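You operate a simulated robot arm through the tools that you are given. There is no shell and no other tool. Be economical: measure what you need, move in short steps, check, and stop when the job is done.

The job below is to be done with a simulated two-armed robot. You get a single attempt, and the scene is never put back.

## Task
Lay both boards end to end with the red spacer in the joint.
Fine: orange board up to the green peg, spacer on its side at the free end, grey board slid up till the joint is tight.

It is judged by the outcome, as a careful person would: the job done as asked, and still so three seconds after it is handed in. It fails if anything else is knocked over, pushed out of place, dropped, spilled or broken.

## Robot
Two 7-joint arms with fingered hands on one trunk, on a base that drives. Base frame: it is fixed to the floor where the robot stands at the start and does not move with it; the origin is under the middle of the robot, x ahead of it, y to its left, z up; the surface under the hand at the start is at about z = 0.85. Readings come in m, rad, newtons and seconds.
The left shoulder is at the start at [0.021, 0.165, 1.064], the right one opposite. Places, roughly: narrow beige board (36x6x2 cm) [0.5, -3.5, 1.1]; narrow brown board (36x6x2 cm) [0.5, -3.5, 0.6]; narrow cream board (36x6x2 cm) [0.6, -3.5, 1.1]; top of the steel table [0.7, 0, 0.8]. Payload 4 kg a hand.
The tool frame of a hand sits at the grasp point between the pads (the TCP): z along the fingers, y along the line on which they close. The tips reach 0.036 m beyond it. Largest opening 0.124 m; the body of the gripper starts 0.042 m behind the TCP. The gripper is a hand of 4 fingers: y runs from the thumb to the fingers, the wrist lies at [-0.015, -0.099, -0.189] in the tool frame, and closing takes about 1.5 s.
Orientation is that of the tool frame in the base frame, as a unit quaternion [x, y, z, w]. With the fingers straight down and the wrist toward the robot, the tool's x, y and z point along [0, 1, 0], [1, 0, 0] and [0, 0, -1] of the base frame.

## Interface
- The arms move only by the tool send_rows. It takes "left_steps", "right_steps" or both (then of equal length, played together; a hand with none holds still); each is a list of rows, each an object of numbers (a shift or turn left out is 0, a gripper value left out holds the last): "tx", "ty", "tz": the shift along the tool's x, y, z in units of 200 mm (1.0 is 200 mm); "ax", "ay", "az": the turn, a rotation vector about the tool's x, y, z in units of 60 degrees (1.0 is 60 degrees); "fingers": the opening, from 0 (shut) to 1 (fully open). In form: [{"tx": .., "ty": .., "tz": .., "ax": .., "ay": .., "az": .., "fingers": ..}, ...]. A call has 1 to 20 rows; each row is the pose to reach, as a shift and turn from the pose commanded when the call began, along the tool's axes at that moment. A call with a number of a shift or a turn outside -1 to 1 is refused whole. A row lasts 0.2 s, in which the tool goes at most 0.05 m and 0.15 rad; a call with a longer step from one row to the next is refused whole, and so is a gripper value outside its range. A pose out of reach is approached as far as the arm can. The call stops where the force on the tool passes 40 N (or 10 N more than at its start, if that is more) or the arm is blocked; 0.2 s more then pass. Each finger travels about 0.045 m/s and halts on what it meets, pressing with about 31 N; the grip force reading is that of the motor and also rises with nothing between the fingers. The clock runs only during rows and for 0.2 s after the last one: add rows that repeat a pose to give the fingers time. It gives the time, the measured TCP pose, the force on the tool (base axes), the opening and the grip force at its end, in the units of the frame above (readings bear some noise), with the torque about the TCP (base axes, N m) and any sound that the robot's microphone picked up, and new pictures: "show" is both (left out), scene, wrist or none (wrist: the cameras of the hands that moved).
- Cameras (640 x 400 px; columns grow to the right, rows downward): "scene" is now at [0.1276, 0.0061, 1.291]; the picture's right is [0.02, -1.00, -0.00], its down [-0.57, -0.01, -0.82] and it looks along [0.82, 0.02, -0.57] (base axes); focal length 260 px, centre (320, 200). "left" rides on the left gripper at [-0.075, -0.086, -0.123] in its tool frame; the picture's right is [-0.70, -0.34, 0.63], its down [0.64, -0.68, 0.35] and it looks along [0.32, 0.65, 0.69] (tool axes); focal length 275 px, centre (320, 200). "right" rides on the right gripper at [0.075, -0.086, -0.123] in its tool frame; the picture's right is [-0.70, 0.34, -0.63], its down [-0.64, -0.68, 0.35] and it looks along [-0.32, 0.65, 0.69] (tool axes); focal length 275 px, centre (320, 200). There is no depth. A picture from a camera that has moved, and an enlarged one, comes with that camera's place and axes in the base frame and with its lens.
- slide_trunk(by): slides the trunk up (or, below 0, down) by that many m; the arms and the scene camera ride with it, the base frame stays. It gives what a move gives, with no picture.
- steer(legs): drives the robot by 1 to 6 legs, each [ahead, left, turn to the left] in m, m and rad, along the robot's own axes; the way and the turn of a leg run together, so that a leg with both is an arc; at most 1.5 m and 3.142 rad a leg. The arms and the cameras ride along, it lands a little off, and it stops where it bumps. It gives what a move gives, and a new picture of the scene camera.
- set_grasp(shape, hand): the hand has 4 fingers and takes this shape, open, in about a second: jaw (thumb against the fingers, like two jaws); tri (thumb and two fingers); tip (a fingertip pinch); poke (one finger out to press); point (the index stretched); flat (the hand flat); cup (the hand cupped); fist (a fist). The gripper value then closes the fingers along that shape, each until it touches; the sizes above hold for jaw. It gives what a move gives, with no picture.
- aim_head(pan, tilt): turns the head with the scene camera to pan (to the left, within 1.501 rad either way) and tilt (down, from -0.506 to 1.204), counted from straight ahead of the robot. It gives what a move gives, and a new picture of the scene camera.
- close_up(camera, box): a new picture of the part [left, top, right, bottom] of that camera's present view, enlarged. No time passes.
- sign_off(): hands the job in; it is judged then, once.

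Go step by step. Nothing tells you exact positions but the pictures and the camera data: compare them with the known pose of the tool, close in by small moves and look again before you grip or let go. The budget is 120 turns and 260 pictures, counting those below and the enlarged ones. Unless the task says otherwise, let go and move clear before handing in, and close with one line.

The tools are called after "Emit:" as name(argument=value, ...) on one line, values as JSON. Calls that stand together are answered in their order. send_rows: Moves the arms, as the interface text tells. Its arguments: {"type":"object","properties":{"left_steps":{"type":"array","items":{"type":"object","properties":{"tx":{"type":"number"},"ty":{"type":"number"},"tz":{"type":"number"},"ax":{"type":"number"},"ay":{"type":"number"},"az":{"type":"number"},"fingers":{"type":"number"}}}},"right_steps":{"type":"array","items":{"type":"object","properties":{"tx":{"type":"number"},"ty":{"type":"number"},"tz":{"type":"number"},"ax":{"type":"number"},"ay":{"type":"number"},"az":{"type":"number"},"fingers":{"type":"number"}}}},"show":{"type":"string","enum":["both","scene","wrist","none"]}},"required":[]} The other tools are called the same way: slide_trunk (by) slides the trunk up or down; set_grasp (shape, hand) gives the hand a shape; steer (legs) drives the base; aim_head (pan, tilt) turns the head that bears the scene camera; close_up (camera, box) takes an enlarged picture of a part of a camera's view; sign_off () hands the job in.

At the start:

```text
time_s: 0.0
left_ee_pos: [0.7451, 0.2703, 1.069]
left_tcp_rot: [0.696, 0.718, 0.014, 0.007]
left_ft_force: [0.2, 0.7, -0.4]
left_moment: [-0.05, 0.03, -0.01]
left_width: 0.1237
left_grasp_force: 0.1
left_shape: jaw
right_ee_pos: [0.5842, -0.3706, 1.0815]
right_tcp_rot: [0.7, 0.714, 0.006, 0.005]
right_ft_force: [0.4, 0.0, 0.8]
right_moment: [0.01, 0.0, 0.0]
right_width: 0.1235
right_grasp_force: 0.1
right_shape: jaw
trunk travel left (down, up): [-0.225, 0.253]
robot x, y, heading: [-0.0066, 0.0038, 0.016]
head pan, tilt: [0.005, 0.469]
```

scene: 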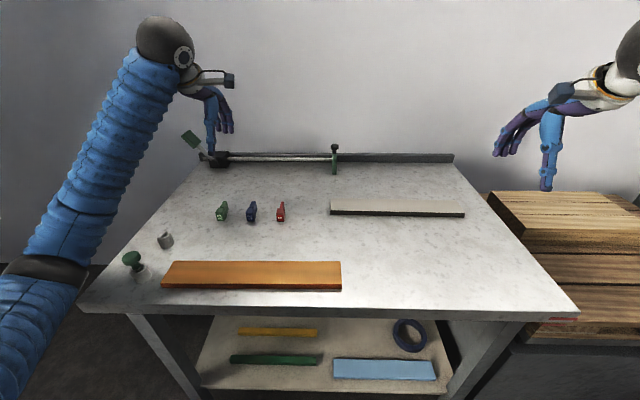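
right: 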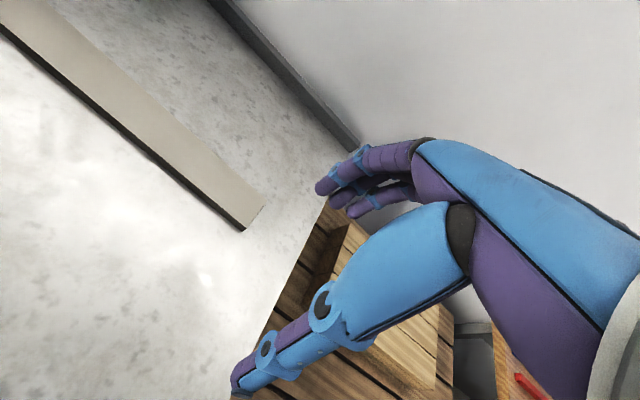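
left: 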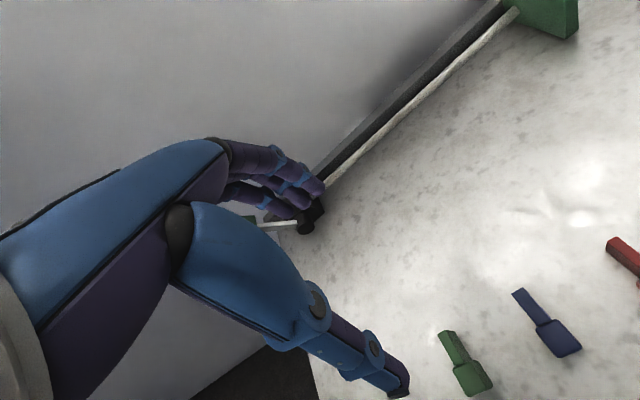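

I see a steel table with an orange board near, a grey board farther right, three small spacers (green, blue, red), a green knob near left and a green thing along the back rail. I'll enlarge parts to identify the green peg and the spacers.

Emit:
close_up(camera="scene", box=[100, 180, 360, 320])

Emit:
close_up(camera="scene", box=[180, 110, 480, 230])

Emit:
close_up(camera="scene", box=[190, 190, 310, 240])

```text
2.46 times, centred on (230, 250) of scene
camera zoom: at [0.1276, 0.0061, 1.291], right [0.02, -1.0, 0.0], down [-0.57, -0.01, -0.82], along [0.82, 0.02, -0.57], focal length 639 px, centre (542, 77)
```

zoom: 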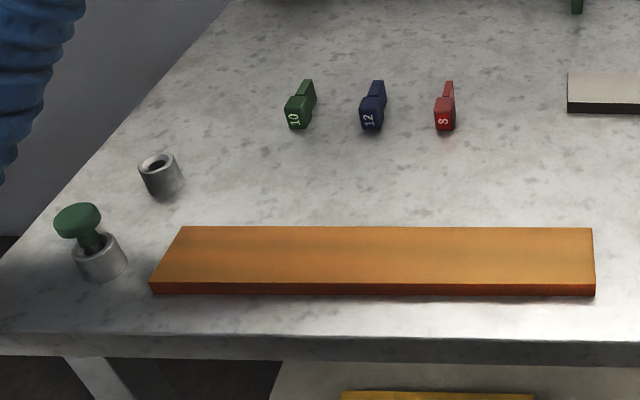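

```text
2.13 times, centred on (330, 170) of scene
camera zoom: at [0.1276, 0.0061, 1.291], right [0.02, -1.0, 0.0], down [-0.57, -0.01, -0.82], along [0.82, 0.02, -0.57], focal length 554 px, centre (299, 264)
```

zoom: 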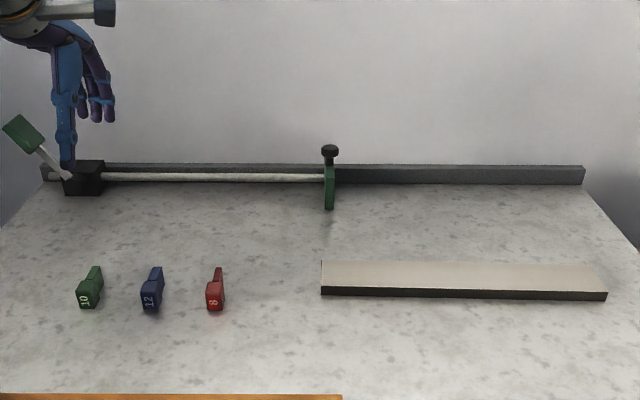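

```text
5.33 times, centred on (250, 215) of scene
camera zoom: at [0.1276, 0.0061, 1.291], right [0.02, -1.0, 0.0], down [-0.57, -0.01, -0.82], along [0.82, 0.02, -0.57], focal length 1386 px, centre (693, 120)
```

zoom: 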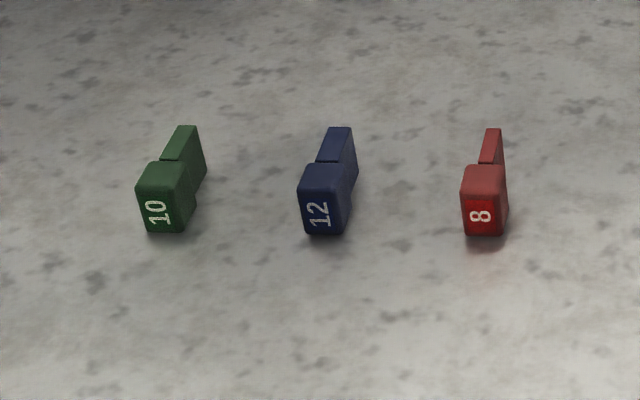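

The green peg stands at the left, around (0.48, 0.39), in line with the orange board (x 0.447–0.507, y −0.03..0.33). The grey board is near x 0.69–0.75, y −0.37..−0.01, and the red spacer is near (0.68, 0.12). The work line is too close for the hands, so I'll back up a little and look again.

Emit:
steer(legs=[[-0.15, 0, 0]])

Emit:
close_up(camera="left", box=[320, 200, 640, 400])

```text
time_s: 1.4
left_ee_pos: [0.6063, 0.271, 1.0547]
left_tcp_rot: [0.697, 0.717, 0.007, 0.004]
left_ft_force: [-0.3, -0.7, 0.5]
left_moment: [0.02, -0.04, 0.03]
left_width: 0.124
left_grasp_force: 0.1
left_shape: jaw
right_ee_pos: [0.4463, -0.3699, 1.0721]
right_tcp_rot: [0.701, 0.713, 0.001, 0.001]
right_ft_force: [-0.9, -0.2, -0.3]
right_moment: [-0.03, -0.02, -0.01]
right_width: 0.1239
right_grasp_force: 0.0
right_shape: jaw
trunk travel left (down, up): [-0.225, 0.253]
robot x, y, heading: [-0.1524, 0.0019, 0.021]
head pan, tilt: [0.005, 0.469]
camera scene: at [-0.0069, 0.0085, 1.2872], right [0.02, -1.0, 0.0], down [-0.58, -0.01, -0.81], along [0.81, 0.02, -0.58], focal length 260 px, centre (320, 200)
```

scene: 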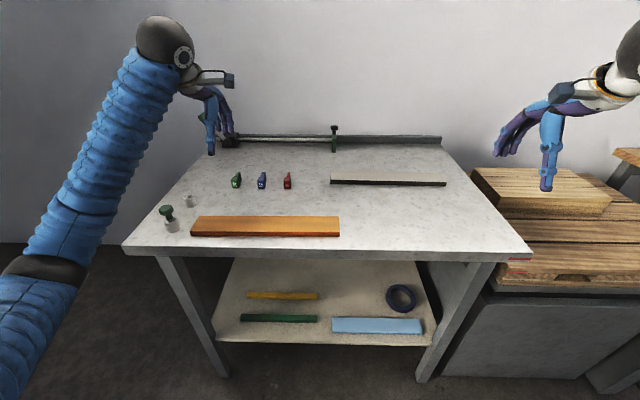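

```text
2.00 times, centred on (480, 300) of left
camera zoom: at [0.522, 0.1937, 1.176], right [-0.31, -0.7, -0.64], down [-0.7, 0.63, -0.35], along [0.65, 0.34, -0.68], focal length 551 px, centre (0, 0)
```

zoom: 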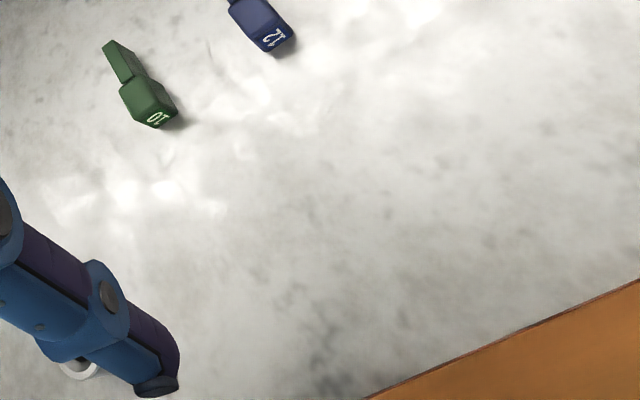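

The drive landed at x = −0.152. I'll take the left hand over the orange board's middle, staying high, and look with its camera.

Emit:
send_rows(left_steps=[{"tx": -0.137, "ty": -0.134, "tz": 0.06}, {"tx": -0.274, "ty": -0.268, "tz": 0.12}, {"tx": -0.41, "ty": -0.4, "tz": 0.18, "az": 0.02}, {"tx": -0.55, "ty": -0.536, "tz": 0.25, "az": 0.027}, {"tx": -0.687, "ty": -0.67, "tz": 0.31, "az": 0.027}, {"tx": -0.687, "ty": -0.67, "tz": 0.31, "az": 0.027}])

Emit:
aim_head(pan=0.0, tilt=0.6)

```text
time_s: 2.8
left_ee_pos: [0.4779, 0.1271, 0.9895]
left_tcp_rot: [0.707, 0.708, 0.007, 0.002]
left_ft_force: [0.9, -0.7, -0.1]
left_moment: [0.02, -0.01, -0.02]
left_width: 0.1238
left_grasp_force: 0.1
left_shape: jaw
right_ee_pos: [0.4481, -0.3692, 1.0699]
right_tcp_rot: [0.7, 0.714, 0.001, 0.0]
right_ft_force: [-0.7, 1.0, -0.4]
right_moment: [0.0, 0.05, 0.02]
right_width: 0.1236
right_grasp_force: 0.0
right_shape: jaw
trunk travel left (down, up): [-0.225, 0.253]
robot x, y, heading: [-0.1574, 0.0053, 0.021]
head pan, tilt: [0.005, 0.469]
camera scene: at [-0.0049, 0.0088, 1.2869], right [0.02, -1.0, 0.0], down [-0.58, -0.01, -0.81], along [0.81, 0.02, -0.58], focal length 260 px, centre (320, 200)
camera left: at [0.3919, 0.0525, 1.1106], right [-0.33, -0.69, -0.64], down [-0.68, 0.65, -0.35], along [0.66, 0.32, -0.68], focal length 275 px, centre (320, 200)
```

scene: 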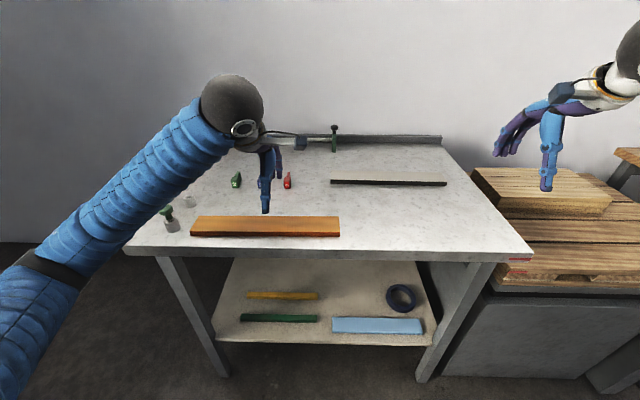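
left: 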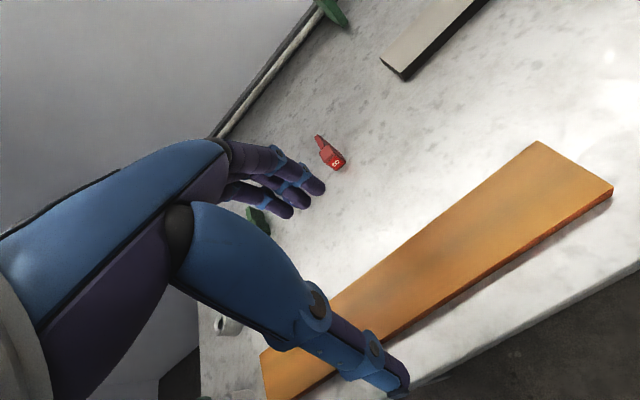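

```text
time_s: 3.5
left_ee_pos: [0.4781, 0.1273, 0.9878]
left_tcp_rot: [0.706, 0.708, 0.006, 0.002]
left_ft_force: [-0.6, -1.1, -0.6]
left_moment: [0.0, 0.0, -0.06]
left_width: 0.1234
left_grasp_force: 0.1
left_shape: jaw
right_ee_pos: [0.4484, -0.3701, 1.0709]
right_tcp_rot: [0.7, 0.714, 0.0, 0.0]
right_ft_force: [0.1, 0.3, -0.4]
right_moment: [0.02, 0.01, -0.03]
right_width: 0.1237
right_grasp_force: 0.1
right_shape: jaw
trunk travel left (down, up): [-0.225, 0.253]
robot x, y, heading: [-0.1541, 0.0051, 0.022]
head pan, tilt: [0.0, 0.6]
camera scene: at [-0.0099, 0.0077, 1.2758], right [0.02, -1.0, 0.0], down [-0.68, -0.01, -0.73], along [0.73, 0.01, -0.68], focal length 260 px, centre (320, 200)
```

scene: 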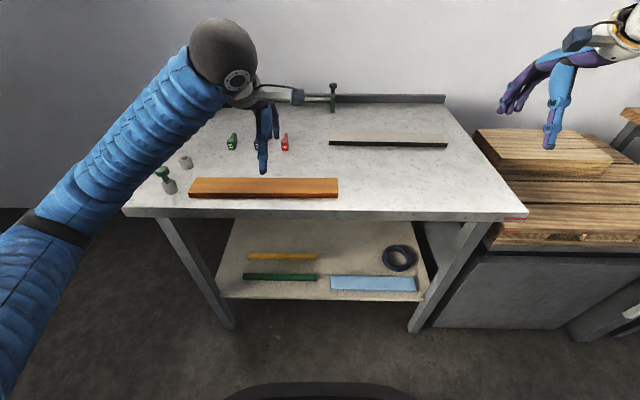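

The hand is centred over the orange board (its right end is at y ≈ −0.027, x 0.452–0.510). Before descending I'll enlarge the spacer and the peg in the present views.

Emit:
close_up(camera="left", box=[290, 120, 370, 180])

Emit:
close_up(camera="scene", box=[140, 140, 220, 210])

Emit:
send_rows(left_steps=[{"tz": 0.15}, {"tz": 0.3}, {"tz": 0.42}, {"tz": 0.48}, {"tz": 0.48}])

```text
6.67 times, centred on (330, 150) of left
camera zoom: at [0.392, 0.0521, 1.1108], right [-0.33, -0.69, -0.64], down [-0.68, 0.65, -0.35], along [0.66, 0.32, -0.68], focal length 1835 px, centre (253, 533)
```

zoom: 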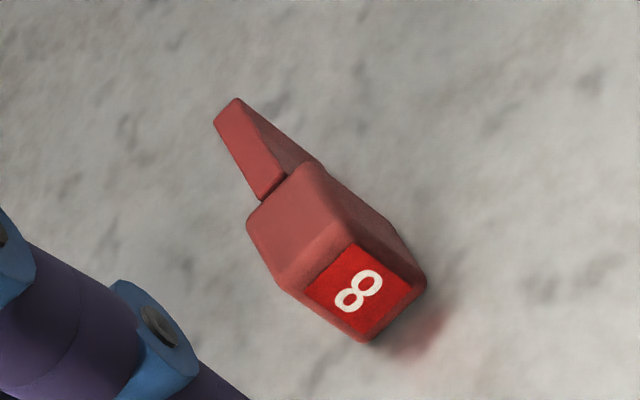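

```text
5.71 times, centred on (180, 175) of scene
camera zoom: at [-0.0099, 0.0077, 1.2758], right [0.02, -1.0, 0.0], down [-0.68, -0.01, -0.73], along [0.73, 0.01, -0.68], focal length 1484 px, centre (1120, 343)
```

zoom: 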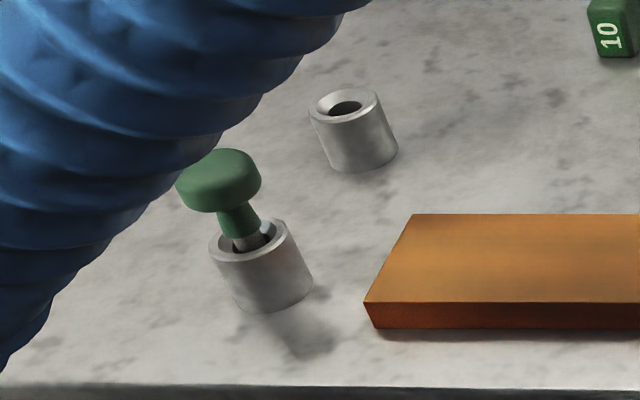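

```text
time_s: 4.7
left_ee_pos: [0.4794, 0.1305, 0.8932]
left_tcp_rot: [0.706, 0.708, 0.007, 0.003]
left_ft_force: [0.3, 0.2, 0.4]
left_moment: [0.02, 0.01, 0.01]
left_width: 0.124
left_grasp_force: 0.1
left_shape: jaw
right_ee_pos: [0.4487, -0.3708, 1.0708]
right_tcp_rot: [0.7, 0.714, 0.0, 0.0]
right_ft_force: [-0.1, 0.0, -0.4]
right_moment: [0.02, 0.0, -0.02]
right_width: 0.1237
right_grasp_force: 0.1
right_shape: jaw
trunk travel left (down, up): [-0.225, 0.253]
robot x, y, heading: [-0.1547, 0.0011, 0.019]
head pan, tilt: [0.0, 0.6]
camera scene: at [-0.0099, 0.0077, 1.2758], right [0.02, -1.0, 0.0], down [-0.68, -0.01, -0.73], along [0.73, 0.01, -0.68], focal length 260 px, centre (320, 200)
camera left: at [0.3933, 0.0549, 1.0149], right [-0.33, -0.69, -0.64], down [-0.68, 0.65, -0.35], along [0.66, 0.32, -0.68], focal length 275 px, centre (320, 200)
```

scene: 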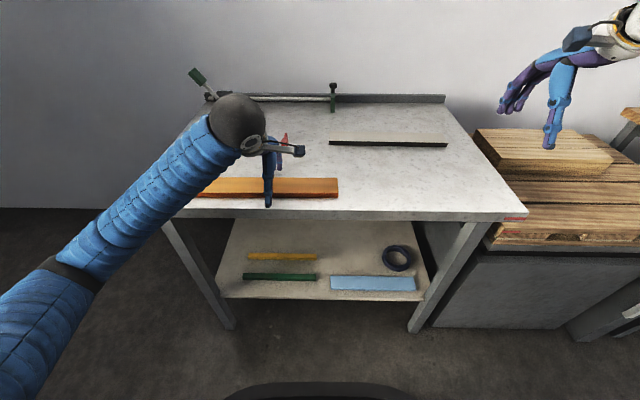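
left: 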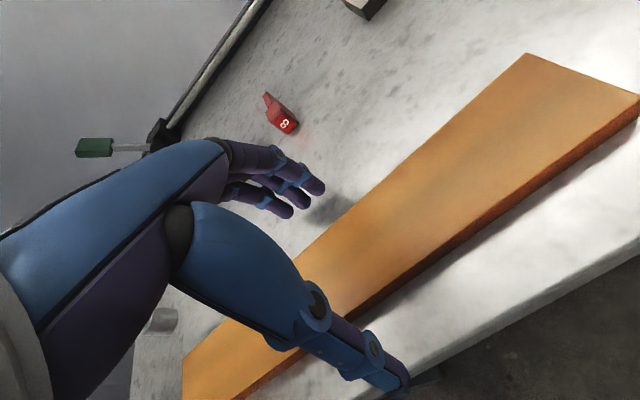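

The spacer lies with its 18 mm head toward me and its 8 mm blade pointing away, which is already on its side. The hand straddles the orange board, so I'll close on it and look.

Emit:
send_rows(left_steps=[{"fingers": 0.3}, {"fingers": 0.3}, {"fingers": 0.3}, {"fingers": 0.3}, {"fingers": 0.3}, {"fingers": 0.3}, {"fingers": 0.3}])

```text
time_s: 6.3
left_ee_pos: [0.4794, 0.1304, 0.8943]
left_tcp_rot: [0.707, 0.707, 0.006, 0.003]
left_ft_force: [0.7, 0.2, 6.0]
left_moment: [0.01, 0.26, -0.08]
left_width: 0.0564
left_grasp_force: 30.9
left_shape: jaw
right_ee_pos: [0.4472, -0.3698, 1.0703]
right_tcp_rot: [0.7, 0.714, -0.001, 0.0]
right_ft_force: [0.9, -0.2, -0.6]
right_moment: [0.01, -0.02, 0.0]
right_width: 0.1239
right_grasp_force: 0.0
right_shape: jaw
trunk travel left (down, up): [-0.225, 0.253]
robot x, y, heading: [-0.1547, 0.0008, 0.018]
head pan, tilt: [0.0, 0.6]
camera scene: at [-0.0103, 0.0076, 1.2759], right [0.02, -1.0, 0.0], down [-0.68, -0.01, -0.73], along [0.73, 0.01, -0.68], focal length 260 px, centre (320, 200)
camera left: at [0.3931, 0.055, 1.0154], right [-0.33, -0.69, -0.64], down [-0.68, 0.65, -0.35], along [0.66, 0.32, -0.68], focal length 275 px, centre (320, 200)
```

scene: 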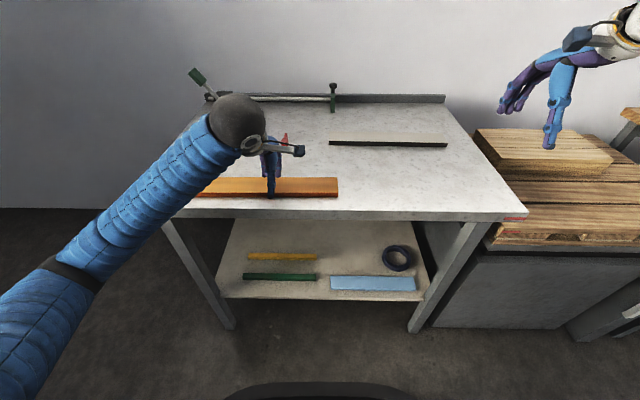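
left: 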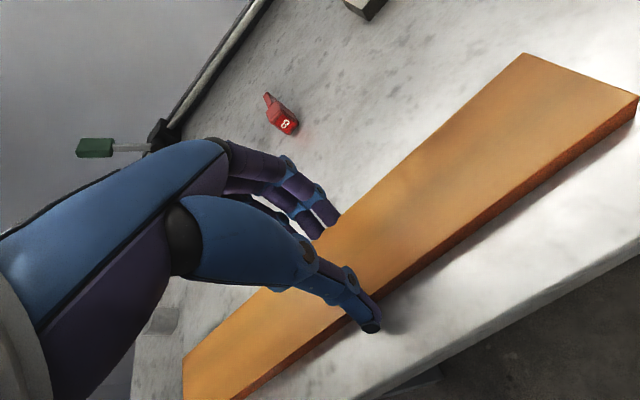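

The board is gripped. I'll slide it 25 mm left toward the peg and read the force.

Emit:
send_rows(left_steps=[{"tx": 0.04}, {"tx": 0.08}, {"tx": 0.125}], show="both")

```text
time_s: 7.1
left_ee_pos: [0.4781, 0.1564, 0.8937]
left_tcp_rot: [0.707, 0.707, 0.007, 0.004]
left_ft_force: [0.3, -2.1, 12.5]
left_moment: [-0.06, 0.36, 0.01]
left_width: 0.0565
left_grasp_force: 31.2
left_shape: jaw
right_ee_pos: [0.4469, -0.37, 1.0712]
right_tcp_rot: [0.701, 0.714, 0.0, -0.001]
right_ft_force: [-0.5, -0.1, -0.6]
right_moment: [-0.03, 0.02, 0.02]
right_width: 0.1239
right_grasp_force: 0.0
right_shape: jaw
trunk travel left (down, up): [-0.225, 0.253]
robot x, y, heading: [-0.1538, 0.0036, 0.019]
head pan, tilt: [0.0, 0.6]
camera scene: at [-0.0107, 0.0076, 1.276], right [0.02, -1.0, 0.0], down [-0.68, -0.01, -0.73], along [0.73, 0.01, -0.68], focal length 260 px, centre (320, 200)
camera left: at [0.3924, 0.0812, 1.0151], right [-0.33, -0.69, -0.64], down [-0.68, 0.65, -0.35], along [0.66, 0.32, -0.68], focal length 275 px, centre (320, 200)
```

scene: 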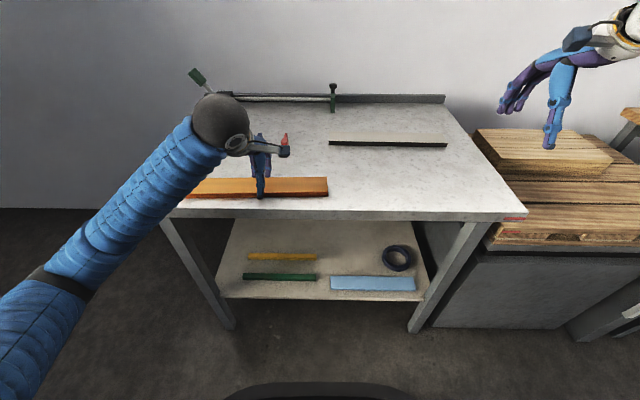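
left: 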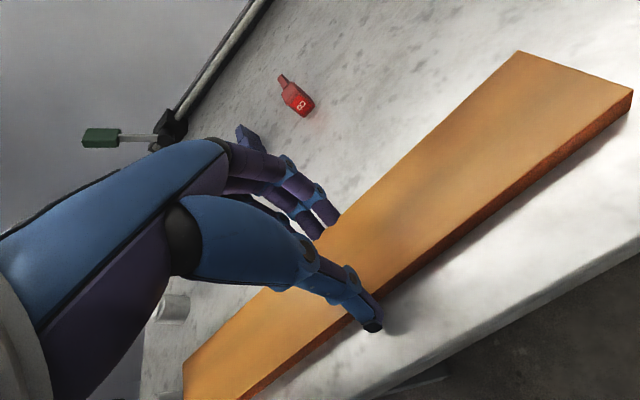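

The force is only about 2 N against the slide. I'll go on in small steps, easing up 1 mm to cut the pressing.

Emit:
send_rows(left_steps=[{"tx": 0.01, "tz": -0.004}, {"tx": 0.02, "tz": -0.005}, {"tx": 0.03, "tz": -0.005}], show="wrist")

Emit:
send_rows(left_steps=[{"tx": 0.007}, {"tx": 0.013}, {"tx": 0.02}], show="wrist")

```text
time_s: 7.9
left_ee_pos: [0.479, 0.1618, 0.8949]
left_tcp_rot: [0.707, 0.707, 0.007, 0.002]
left_ft_force: [-0.4, -3.1, 9.4]
left_moment: [-0.07, 0.3, -0.01]
left_width: 0.0562
left_grasp_force: 31.1
left_shape: jaw
right_ee_pos: [0.4482, -0.3705, 1.0709]
right_tcp_rot: [0.7, 0.714, -0.001, 0.0]
right_ft_force: [0.1, 0.1, -0.7]
right_moment: [0.01, 0.01, -0.03]
right_width: 0.124
right_grasp_force: 0.0
right_shape: jaw
trunk travel left (down, up): [-0.225, 0.253]
robot x, y, heading: [-0.155, -0.002, 0.023]
head pan, tilt: [0.0, 0.6]
camera left: at [0.3928, 0.0858, 1.0154], right [-0.33, -0.69, -0.64], down [-0.68, 0.65, -0.35], along [0.66, 0.32, -0.68], focal length 275 px, centre (320, 200)
```

left: 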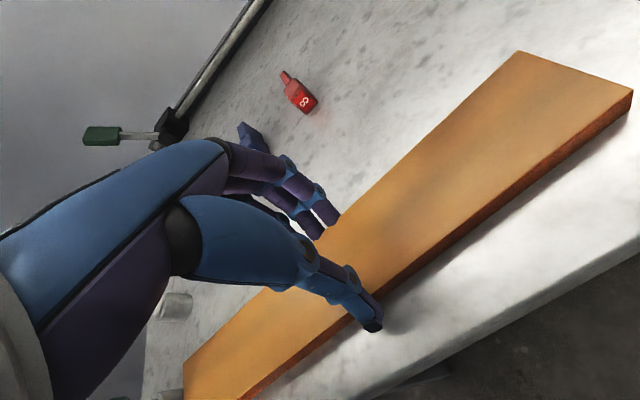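

```text
time_s: 8.7
left_ee_pos: [0.48, 0.1672, 0.8941]
left_tcp_rot: [0.707, 0.708, 0.007, 0.002]
left_ft_force: [0.0, -3.1, 4.8]
left_moment: [-0.04, 0.27, 0.05]
left_width: 0.0563
left_grasp_force: 30.5
left_shape: jaw
right_ee_pos: [0.4486, -0.3701, 1.0706]
right_tcp_rot: [0.7, 0.714, 0.0, 0.0]
right_ft_force: [0.0, -0.3, 0.4]
right_moment: [-0.02, -0.01, -0.01]
right_width: 0.1235
right_grasp_force: 0.1
right_shape: jaw
trunk travel left (down, up): [-0.225, 0.253]
robot x, y, heading: [-0.1541, 0.0009, 0.017]
head pan, tilt: [0.0, 0.6]
camera left: at [0.3937, 0.0905, 1.0158], right [-0.33, -0.69, -0.64], down [-0.68, 0.65, -0.35], along [0.66, 0.32, -0.68], focal length 275 px, centre (320, 200)
```

left: 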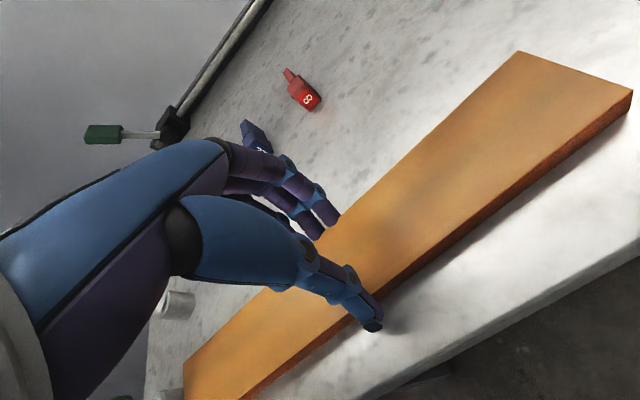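

No contact yet after 37 mm of travel. I'll keep going with 2–3 mm nudges and watch the y force.

Emit:
send_rows(left_steps=[{"tx": 0.005}, {"tx": 0.01}, {"tx": 0.015}], show="none")

Emit:
send_rows(left_steps=[{"tx": 0.005}, {"tx": 0.01}], show="wrist")

```text
time_s: 9.5
left_ee_pos: [0.4802, 0.1689, 0.8937]
left_tcp_rot: [0.707, 0.707, 0.006, 0.002]
left_ft_force: [-0.3, -2.1, 3.5]
left_moment: [-0.03, 0.18, -0.04]
left_width: 0.0562
left_grasp_force: 31.2
left_shape: jaw
right_ee_pos: [0.4478, -0.3705, 1.0707]
right_tcp_rot: [0.7, 0.714, 0.0, 0.0]
right_ft_force: [-1.3, 0.2, 0.1]
right_moment: [-0.02, 0.01, -0.04]
right_width: 0.1241
right_grasp_force: 0.0
right_shape: jaw
trunk travel left (down, up): [-0.225, 0.253]
robot x, y, heading: [-0.1564, 0.0006, 0.023]
head pan, tilt: [0.0, 0.6]
```

```text
time_s: 10.1
left_ee_pos: [0.4797, 0.1691, 0.8949]
left_tcp_rot: [0.707, 0.707, 0.007, 0.002]
left_ft_force: [0.7, -9.3, 6.4]
left_moment: [-0.19, 0.18, -0.09]
left_width: 0.0559
left_grasp_force: 31.1
left_shape: jaw
right_ee_pos: [0.4479, -0.3713, 1.071]
right_tcp_rot: [0.7, 0.714, 0.002, -0.001]
right_ft_force: [0.4, 0.5, 0.9]
right_moment: [0.01, -0.01, -0.01]
right_width: 0.1238
right_grasp_force: 0.0
right_shape: jaw
trunk travel left (down, up): [-0.225, 0.253]
robot x, y, heading: [-0.1543, 0.0013, 0.017]
head pan, tilt: [0.0, 0.6]
camera left: at [0.3933, 0.0943, 1.016], right [-0.33, -0.69, -0.64], down [-0.68, 0.65, -0.35], along [0.66, 0.32, -0.68], focal length 275 px, centre (320, 200)
```

left: 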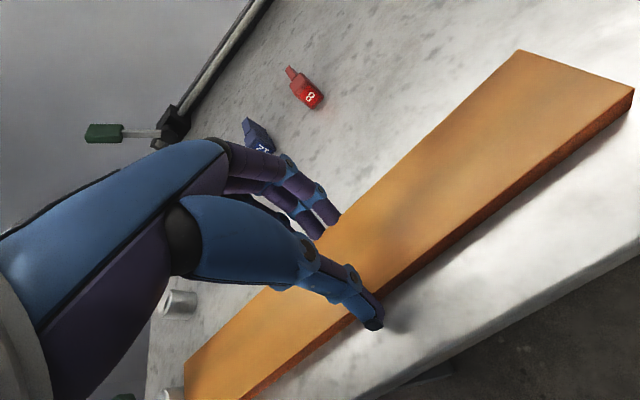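

Contact: the y force jumped to −9 N and the motion stopped, with the collar at the board's end. I'll release and rise, then look at the joint with the peg.

Emit:
send_rows(left_steps=[{"fingers": 1}, {"fingers": 1}, {"fingers": 1}, {"fingers": 1}, {"fingers": 1}, {"fingers": 1}, {"tz": -0.2, "fingers": 1}, {"tz": -0.4}, {"tz": -0.6}, {"tz": -0.75}])

Emit:
close_up(camera="left", box=[160, 250, 400, 400])

```text
time_s: 12.3
left_ee_pos: [0.48, 0.1722, 1.0461]
left_tcp_rot: [0.707, 0.707, 0.006, 0.002]
left_ft_force: [-0.1, -0.6, -0.2]
left_moment: [0.01, 0.01, 0.0]
left_width: 0.1236
left_grasp_force: 0.0
left_shape: jaw
right_ee_pos: [0.4478, -0.3705, 1.0719]
right_tcp_rot: [0.7, 0.714, 0.001, -0.001]
right_ft_force: [1.3, 0.8, 0.3]
right_moment: [-0.04, 0.01, -0.01]
right_width: 0.1237
right_grasp_force: 0.0
right_shape: jaw
trunk travel left (down, up): [-0.225, 0.253]
robot x, y, heading: [-0.1538, 0.0049, 0.022]
head pan, tilt: [0.0, 0.6]
camera scene: at [-0.0103, 0.0076, 1.2758], right [0.02, -1.0, 0.0], down [-0.68, -0.01, -0.73], along [0.73, 0.01, -0.68], focal length 260 px, centre (320, 200)
camera left: at [0.3936, 0.0966, 1.1668], right [-0.33, -0.69, -0.64], down [-0.68, 0.65, -0.35], along [0.66, 0.32, -0.68], focal length 275 px, centre (320, 200)
```

scene: 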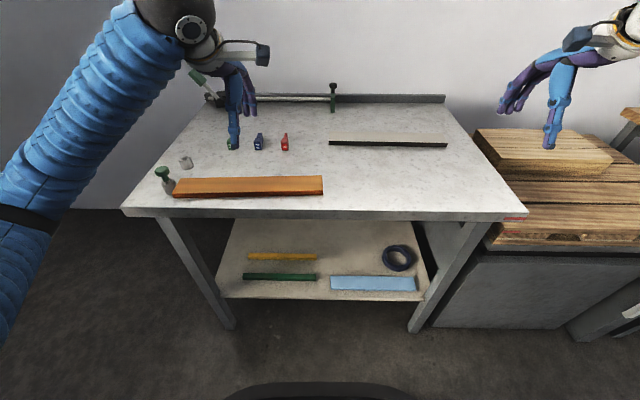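
left: 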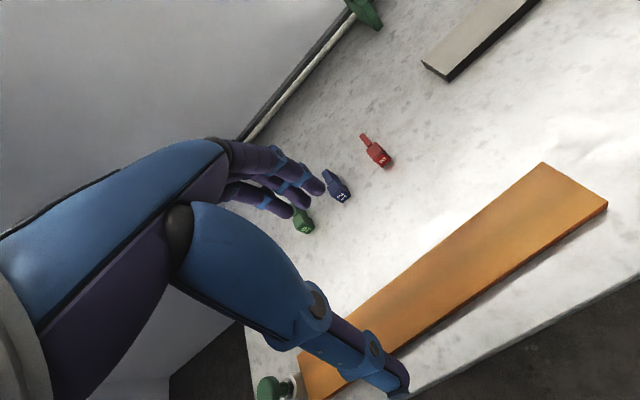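

```text
2.67 times, centred on (280, 325) of left
camera zoom: at [0.3936, 0.0966, 1.1668], right [-0.33, -0.69, -0.64], down [-0.68, 0.65, -0.35], along [0.66, 0.32, -0.68], focal length 734 px, centre (427, -133)
```

zoom: 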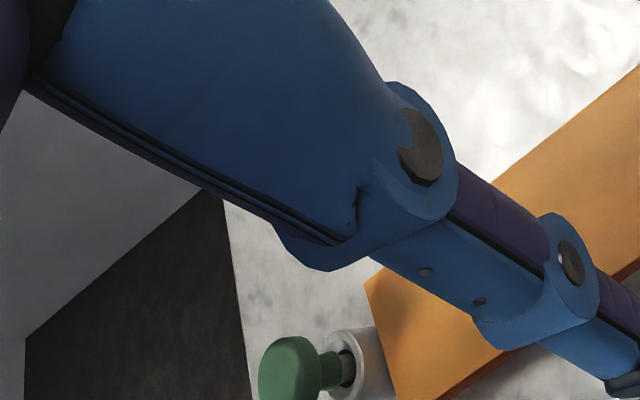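

Emit:
close_up(camera="scene", box=[140, 120, 340, 220])

Emit:
close_up(camera="scene", box=[145, 155, 205, 205])

Emit:
close_up(camera="left", box=[340, 120, 400, 180])

```text
3.20 times, centred on (240, 170) of scene
camera zoom: at [-0.0103, 0.0076, 1.2758], right [0.02, -1.0, 0.0], down [-0.68, -0.01, -0.73], along [0.73, 0.01, -0.68], focal length 831 px, centre (576, 296)
```

zoom: 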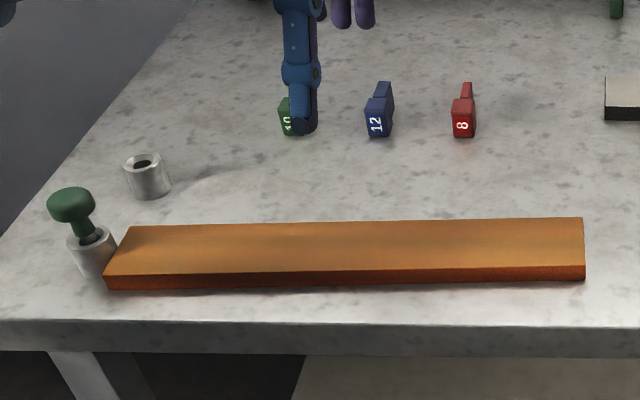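

```text
8.00 times, centred on (175, 180) of scene
camera zoom: at [-0.0103, 0.0076, 1.2758], right [0.02, -1.0, 0.0], down [-0.68, -0.01, -0.73], along [0.73, 0.01, -0.68], focal length 2078 px, centre (1480, 360)
```

zoom: 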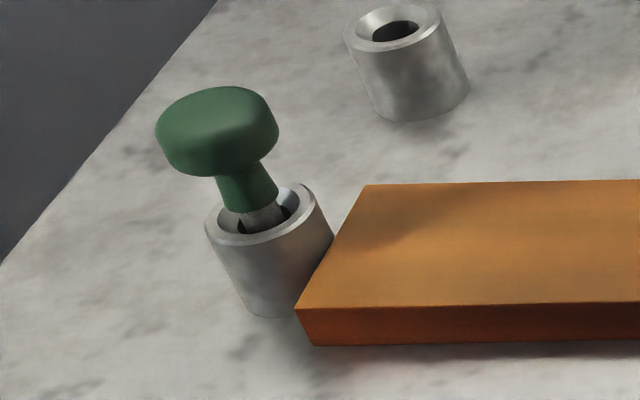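

```text
6.67 times, centred on (370, 150) of left
camera zoom: at [0.3936, 0.0966, 1.1668], right [-0.33, -0.69, -0.64], down [-0.68, 0.65, -0.35], along [0.66, 0.32, -0.68], focal length 1835 px, centre (-13, 533)
```

zoom: 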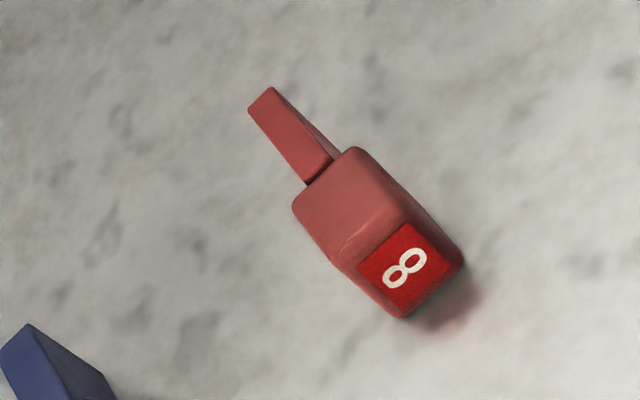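

The board end touches the collar, but the board seems turned about 2.5–3° (right end farther away). I'll regrip it and straighten it, backing off 2 mm first.

Emit:
send_rows(left_steps=[{"tz": 0.2}, {"tz": 0.4}, {"tz": 0.58}, {"tz": 0.7}, {"tz": 0.755}, {"tz": 0.755, "fingers": 0.3}, {"tz": 0.755, "fingers": 0.3}, {"tz": 0.755, "fingers": 0.3}, {"tz": 0.755, "fingers": 0.3}, {"tz": 0.755, "fingers": 0.3}, {"tz": 0.755, "fingers": 0.3}, {"tz": 0.752, "tx": -0.01, "fingers": 0.3}, {"tz": 0.752, "tx": -0.01, "az": 0.02}, {"tz": 0.752, "tx": -0.01, "az": 0.045}, {"tz": 0.752, "tx": -0.01, "az": 0.045}])

Emit:
close_up(camera="scene", box=[140, 120, 340, 220])

```text
time_s: 15.5
left_ee_pos: [0.4803, 0.1699, 0.8941]
left_tcp_rot: [0.723, 0.691, 0.007, 0.002]
left_ft_force: [2.1, 3.6, 10.1]
left_moment: [0.29, 0.13, 0.26]
left_width: 0.0563
left_grasp_force: 31.3
left_shape: jaw
right_ee_pos: [0.4472, -0.3702, 1.0716]
right_tcp_rot: [0.7, 0.714, 0.0, 0.0]
right_ft_force: [-0.2, -0.3, 0.3]
right_moment: [-0.01, 0.01, -0.02]
right_width: 0.1239
right_grasp_force: 0.0
right_shape: jaw
trunk travel left (down, up): [-0.225, 0.253]
robot x, y, heading: [-0.1556, 0.0057, 0.021]
head pan, tilt: [0.0, 0.6]
camera scene: at [-0.0104, 0.0079, 1.2759], right [0.02, -1.0, 0.0], down [-0.68, -0.01, -0.73], along [0.73, 0.01, -0.68], focal length 260 px, centre (320, 200)
camera left: at [0.3905, 0.0981, 1.0157], right [-0.36, -0.68, -0.64], down [-0.65, 0.68, -0.35], along [0.67, 0.29, -0.68], focal length 275 px, centre (320, 200)
```

scene: 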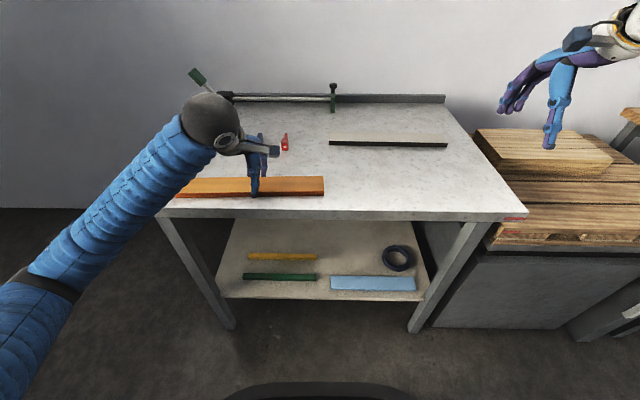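
left: 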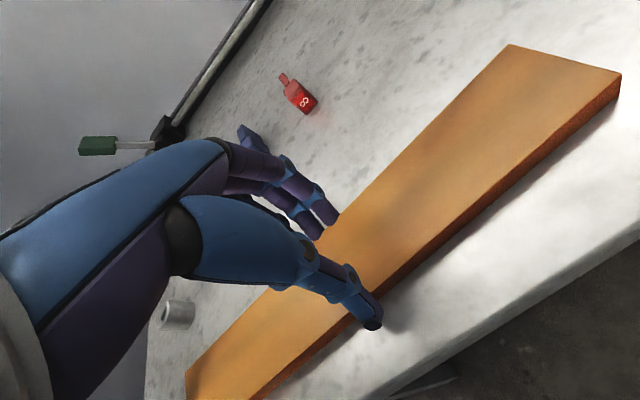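

```text
3.20 times, centred on (240, 170) of scene
camera zoom: at [-0.0104, 0.0079, 1.2759], right [0.02, -1.0, 0.0], down [-0.68, -0.01, -0.73], along [0.73, 0.01, -0.68], focal length 831 px, centre (576, 296)
```

zoom: 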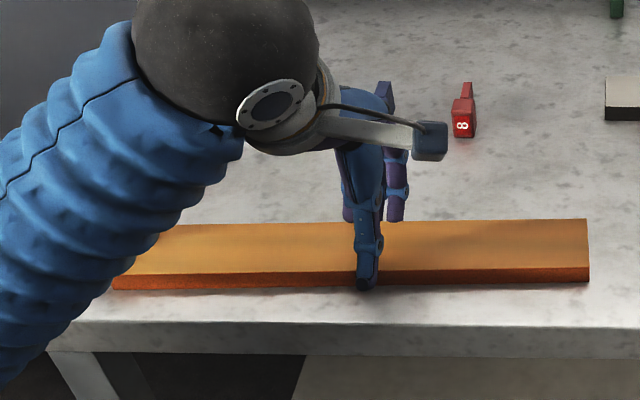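

The hand turned 2.6° but the board turned only about 0.5°, so the grip slips in yaw. I'll turn a bit further and check.

Emit:
send_rows(left_steps=[{"tx": -0.01, "tz": -0.01}, {"tx": -0.01, "tz": -0.01, "az": 0.03}, {"tx": -0.01, "tz": -0.01, "az": 0.06}, {"tx": -0.01, "tz": -0.01, "az": 0.06}], show="wrist")

Emit:
close_up(camera="scene", box=[140, 120, 340, 220])

```text
time_s: 16.5
left_ee_pos: [0.4797, 0.1662, 0.8955]
left_tcp_rot: [0.744, 0.668, 0.006, 0.002]
left_ft_force: [-0.2, -0.5, -0.4]
left_moment: [0.08, 0.04, -0.02]
left_width: 0.0561
left_grasp_force: 31.1
left_shape: jaw
right_ee_pos: [0.4482, -0.3693, 1.0711]
right_tcp_rot: [0.7, 0.714, 0.0, 0.0]
right_ft_force: [0.4, -0.3, -0.3]
right_moment: [-0.01, 0.01, -0.01]
right_width: 0.1237
right_grasp_force: 0.0
right_shape: jaw
trunk travel left (down, up): [-0.225, 0.253]
robot x, y, heading: [-0.1572, 0.0006, 0.019]
head pan, tilt: [0.0, 0.6]
camera left: at [0.3857, 0.1013, 1.0171], right [-0.4, -0.65, -0.64], down [-0.6, 0.72, -0.35], along [0.69, 0.25, -0.68], focal length 275 px, centre (320, 200)
```

left: 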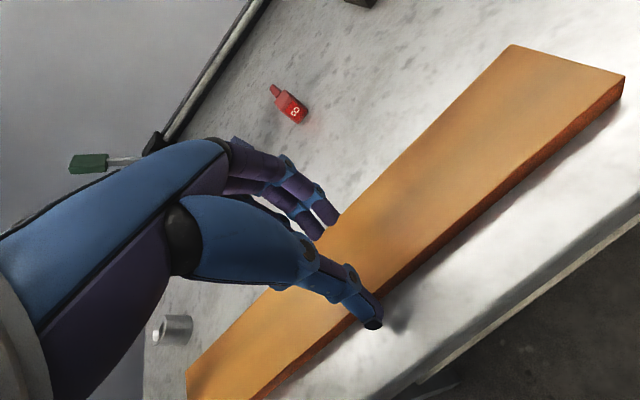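

```text
3.20 times, centred on (240, 170) of scene
camera zoom: at [-0.0099, 0.0077, 1.2757], right [0.02, -1.0, 0.0], down [-0.68, -0.01, -0.73], along [0.73, 0.01, -0.68], focal length 831 px, centre (576, 296)
```

zoom: 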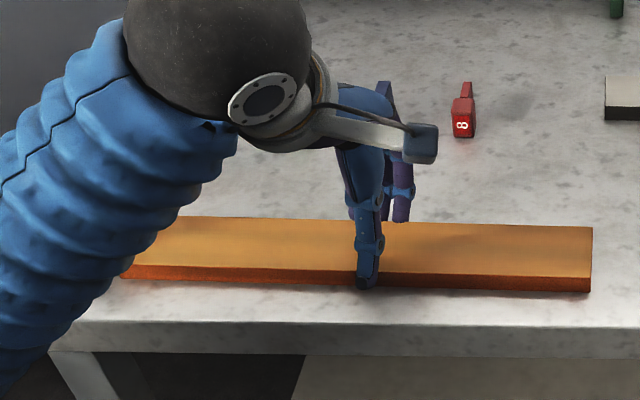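

The board is now over-turned by about 1°. I'll turn back about 1°, lower it, and slide it up to the collar in small steps.

Emit:
send_rows(left_steps=[{"az": -0.02}, {"az": -0.02, "tz": 0.008}, {"az": -0.02, "tz": 0.008, "tx": 0.01, "ty": -0.001}, {"az": -0.02, "tz": 0.008, "tx": 0.02, "ty": -0.002}], show="none")

Emit:
close_up(camera="scene", box=[140, 120, 340, 220])

```text
time_s: 17.5
left_ee_pos: [0.4798, 0.1704, 0.8942]
left_tcp_rot: [0.737, 0.676, 0.007, 0.002]
left_ft_force: [0.7, -1.9, 8.7]
left_moment: [0.02, 0.29, 0.01]
left_width: 0.0558
left_grasp_force: 31.0
left_shape: jaw
right_ee_pos: [0.447, -0.3711, 1.0715]
right_tcp_rot: [0.7, 0.714, 0.0, -0.001]
right_ft_force: [0.1, -0.6, 0.0]
right_moment: [0.0, -0.01, 0.01]
right_width: 0.1235
right_grasp_force: 0.0
right_shape: jaw
trunk travel left (down, up): [-0.225, 0.253]
robot x, y, heading: [-0.1558, 0.0011, 0.017]
head pan, tilt: [0.0, 0.6]
```

```text
3.20 times, centred on (240, 170) of scene
camera zoom: at [-0.0105, 0.0074, 1.276], right [0.02, -1.0, 0.0], down [-0.68, -0.01, -0.73], along [0.73, 0.01, -0.68], focal length 831 px, centre (576, 296)
```

zoom: 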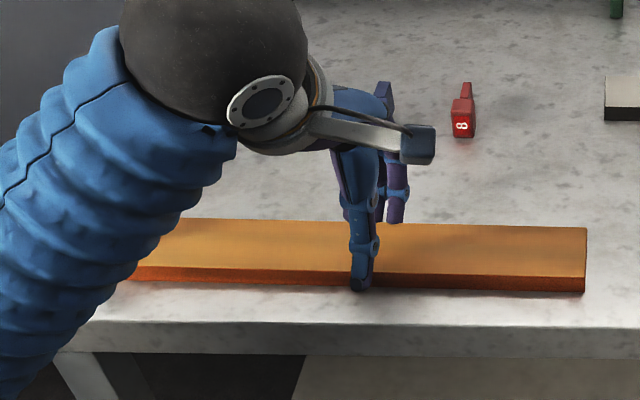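

Still about 1.2° over. One more small turn back, then slide to contact.

Emit:
send_rows(left_steps=[{"az": -0.03}, {"az": -0.03}, {"az": -0.03, "tx": 0.008, "ty": -0.001}, {"az": -0.03, "tx": 0.015, "ty": -0.001}], show="none")

Emit:
close_up(camera="scene", box=[140, 120, 340, 220])

```text
time_s: 18.5
left_ee_pos: [0.4793, 0.1718, 0.8951]
left_tcp_rot: [0.727, 0.687, 0.007, 0.002]
left_ft_force: [3.1, -11.0, 8.1]
left_moment: [-0.16, 0.19, -0.26]
left_width: 0.0554
left_grasp_force: 31.3
left_shape: jaw
right_ee_pos: [0.4482, -0.3719, 1.0712]
right_tcp_rot: [0.7, 0.714, 0.002, -0.001]
right_ft_force: [0.3, 0.3, 0.1]
right_moment: [0.0, 0.0, 0.01]
right_width: 0.124
right_grasp_force: 0.3
right_shape: jaw
trunk travel left (down, up): [-0.225, 0.253]
robot x, y, heading: [-0.1534, 0.0009, 0.017]
head pan, tilt: [0.0, 0.6]
```

```text
3.20 times, centred on (240, 170) of scene
camera zoom: at [-0.0102, 0.0068, 1.2758], right [0.02, -1.0, 0.0], down [-0.68, -0.01, -0.73], along [0.73, 0.01, -0.68], focal length 831 px, centre (576, 296)
```

zoom: 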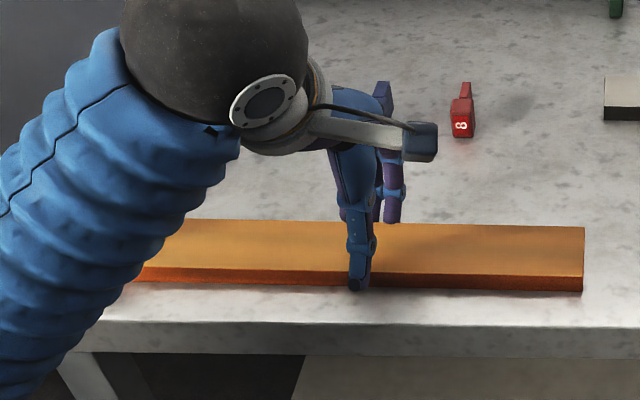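

Contact at 11 N, with yaw within about 1°. I'll release and rise, and measure again.

Emit:
send_rows(left_steps=[{"fingers": 1}, {"fingers": 1}, {"fingers": 1}, {"fingers": 1}, {"fingers": 1}, {"fingers": 1}, {"tz": -0.2, "fingers": 1}, {"tz": -0.4}, {"tz": -0.6}, {"tz": -0.75}, {"tz": -0.75}])

Emit:
close_up(camera="scene", box=[140, 120, 340, 220])

```text
time_s: 20.9
left_ee_pos: [0.4783, 0.1776, 1.0445]
left_tcp_rot: [0.727, 0.687, 0.006, 0.001]
left_ft_force: [-0.2, -0.8, -0.5]
left_moment: [-0.01, 0.02, 0.03]
left_width: 0.124
left_grasp_force: 0.1
left_shape: jaw
right_ee_pos: [0.4488, -0.3709, 1.0715]
right_tcp_rot: [0.7, 0.714, -0.001, -0.001]
right_ft_force: [0.8, -0.8, -0.4]
right_moment: [-0.02, 0.03, 0.01]
right_width: 0.124
right_grasp_force: 0.0
right_shape: jaw
trunk travel left (down, up): [-0.225, 0.253]
robot x, y, heading: [-0.1539, 0.0023, 0.022]
head pan, tilt: [0.0, 0.6]
camera scene: at [-0.0096, 0.0077, 1.2756], right [0.02, -1.0, 0.0], down [-0.68, -0.01, -0.73], along [0.73, 0.01, -0.69], focal length 260 px, centre (320, 200)
camera left: at [0.3877, 0.105, 1.1665], right [-0.37, -0.67, -0.64], down [-0.64, 0.68, -0.35], along [0.67, 0.28, -0.68], focal length 275 px, centre (320, 200)
```

scene: 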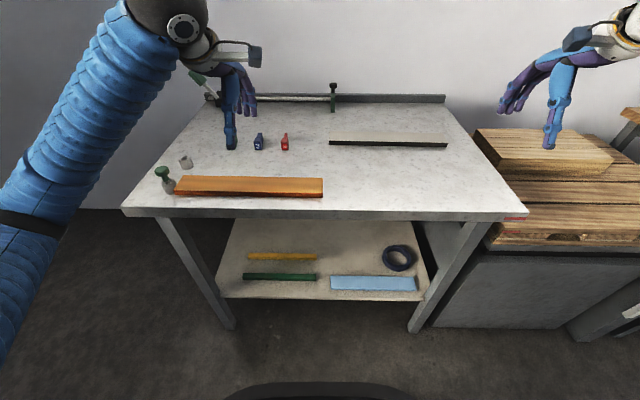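
left: 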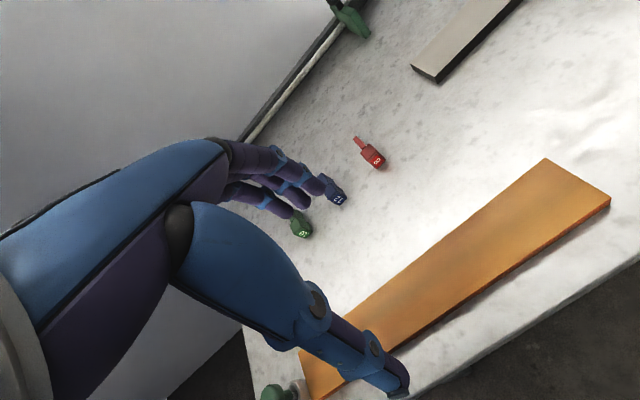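

```text
3.20 times, centred on (240, 170) of scene
camera zoom: at [-0.0096, 0.0077, 1.2756], right [0.02, -1.0, 0.0], down [-0.68, -0.01, -0.73], along [0.73, 0.01, -0.69], focal length 831 px, centre (576, 296)
```

zoom: 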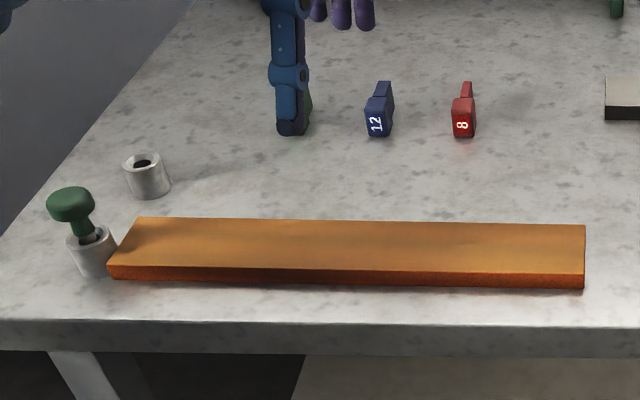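

The orange board is straight now (right end at y ≈ 0.0085, x 0.452–0.508). Next I'll turn the left hand 90° clockwise, partly close it to keep clear of the blue spacer, and go over the red spacer's head at (0.676, 0.1235).

Emit:
send_rows(left_steps=[{"tx": -0.03, "ty": 0.13, "az": 0.13, "fingers": 0.4}, {"tx": -0.06, "ty": 0.27, "az": 0.27, "fingers": 0.4}, {"tx": -0.09, "ty": 0.4, "az": 0.4}, {"tx": -0.12, "ty": 0.53, "az": 0.54}, {"tx": -0.15, "ty": 0.66, "az": 0.68}, {"tx": -0.17, "ty": 0.8, "az": 0.82}, {"tx": -0.2, "ty": 0.95, "az": 0.95}, {"tx": -0.2, "ty": 0.95, "az": 0.95}], show="none")

Emit:
send_rows(left_steps=[{"az": 0.13}, {"az": 0.26}, {"az": 0.38}, {"az": 0.495}, {"az": 0.495}, {"az": 0.495}])

```text
time_s: 22.7
left_ee_pos: [0.6649, 0.1228, 1.0475]
left_tcp_rot: [0.967, 0.256, 0.007, -0.002]
left_ft_force: [0.5, 0.7, -0.1]
left_moment: [0.0, -0.01, -0.04]
left_width: 0.05
left_grasp_force: 0.1
left_shape: jaw
right_ee_pos: [0.4472, -0.37, 1.071]
right_tcp_rot: [0.701, 0.714, -0.001, -0.001]
right_ft_force: [0.4, -1.0, 0.6]
right_moment: [-0.05, 0.0, -0.02]
right_width: 0.1235
right_grasp_force: 0.2
right_shape: jaw
trunk travel left (down, up): [-0.225, 0.253]
robot x, y, heading: [-0.1531, 0.001, 0.02]
head pan, tilt: [0.0, 0.6]
```

```text
time_s: 24.1
left_ee_pos: [0.6651, 0.1219, 1.0455]
left_tcp_rot: [1.0, 0.0, 0.006, -0.003]
left_ft_force: [0.3, 0.5, 0.8]
left_moment: [-0.02, -0.01, 0.01]
left_width: 0.0499
left_grasp_force: 0.0
left_shape: jaw
right_ee_pos: [0.448, -0.3714, 1.0697]
right_tcp_rot: [0.7, 0.714, 0.0, 0.0]
right_ft_force: [0.5, -0.2, -0.4]
right_moment: [0.02, 0.01, -0.03]
right_width: 0.124
right_grasp_force: 0.0
right_shape: jaw
trunk travel left (down, up): [-0.225, 0.253]
robot x, y, heading: [-0.1521, 0.0011, 0.019]
head pan, tilt: [0.0, 0.6]
camera scene: at [-0.0098, 0.0075, 1.2757], right [0.02, -1.0, 0.0], down [-0.68, -0.01, -0.73], along [0.73, 0.01, -0.68], focal length 260 px, centre (320, 200)
camera left: at [0.5895, 0.2081, 1.1688], right [-0.69, 0.34, -0.64], down [0.65, 0.68, -0.33], along [0.32, -0.65, -0.69], focal length 275 px, centre (320, 200)
```

scene: 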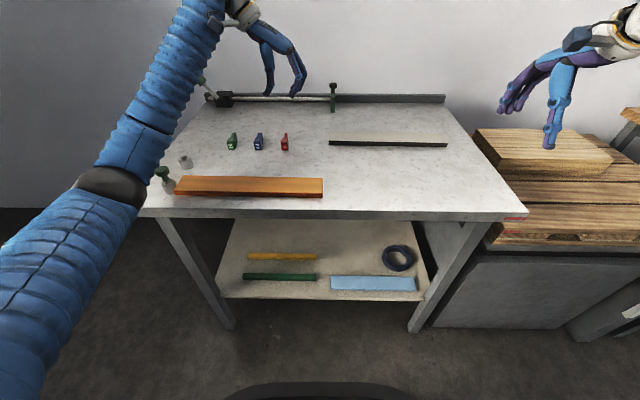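
left: 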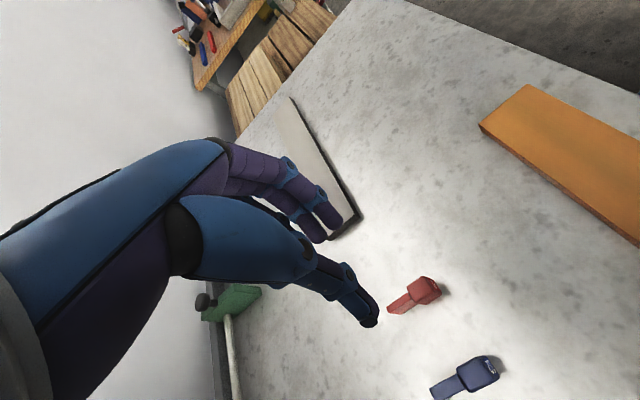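

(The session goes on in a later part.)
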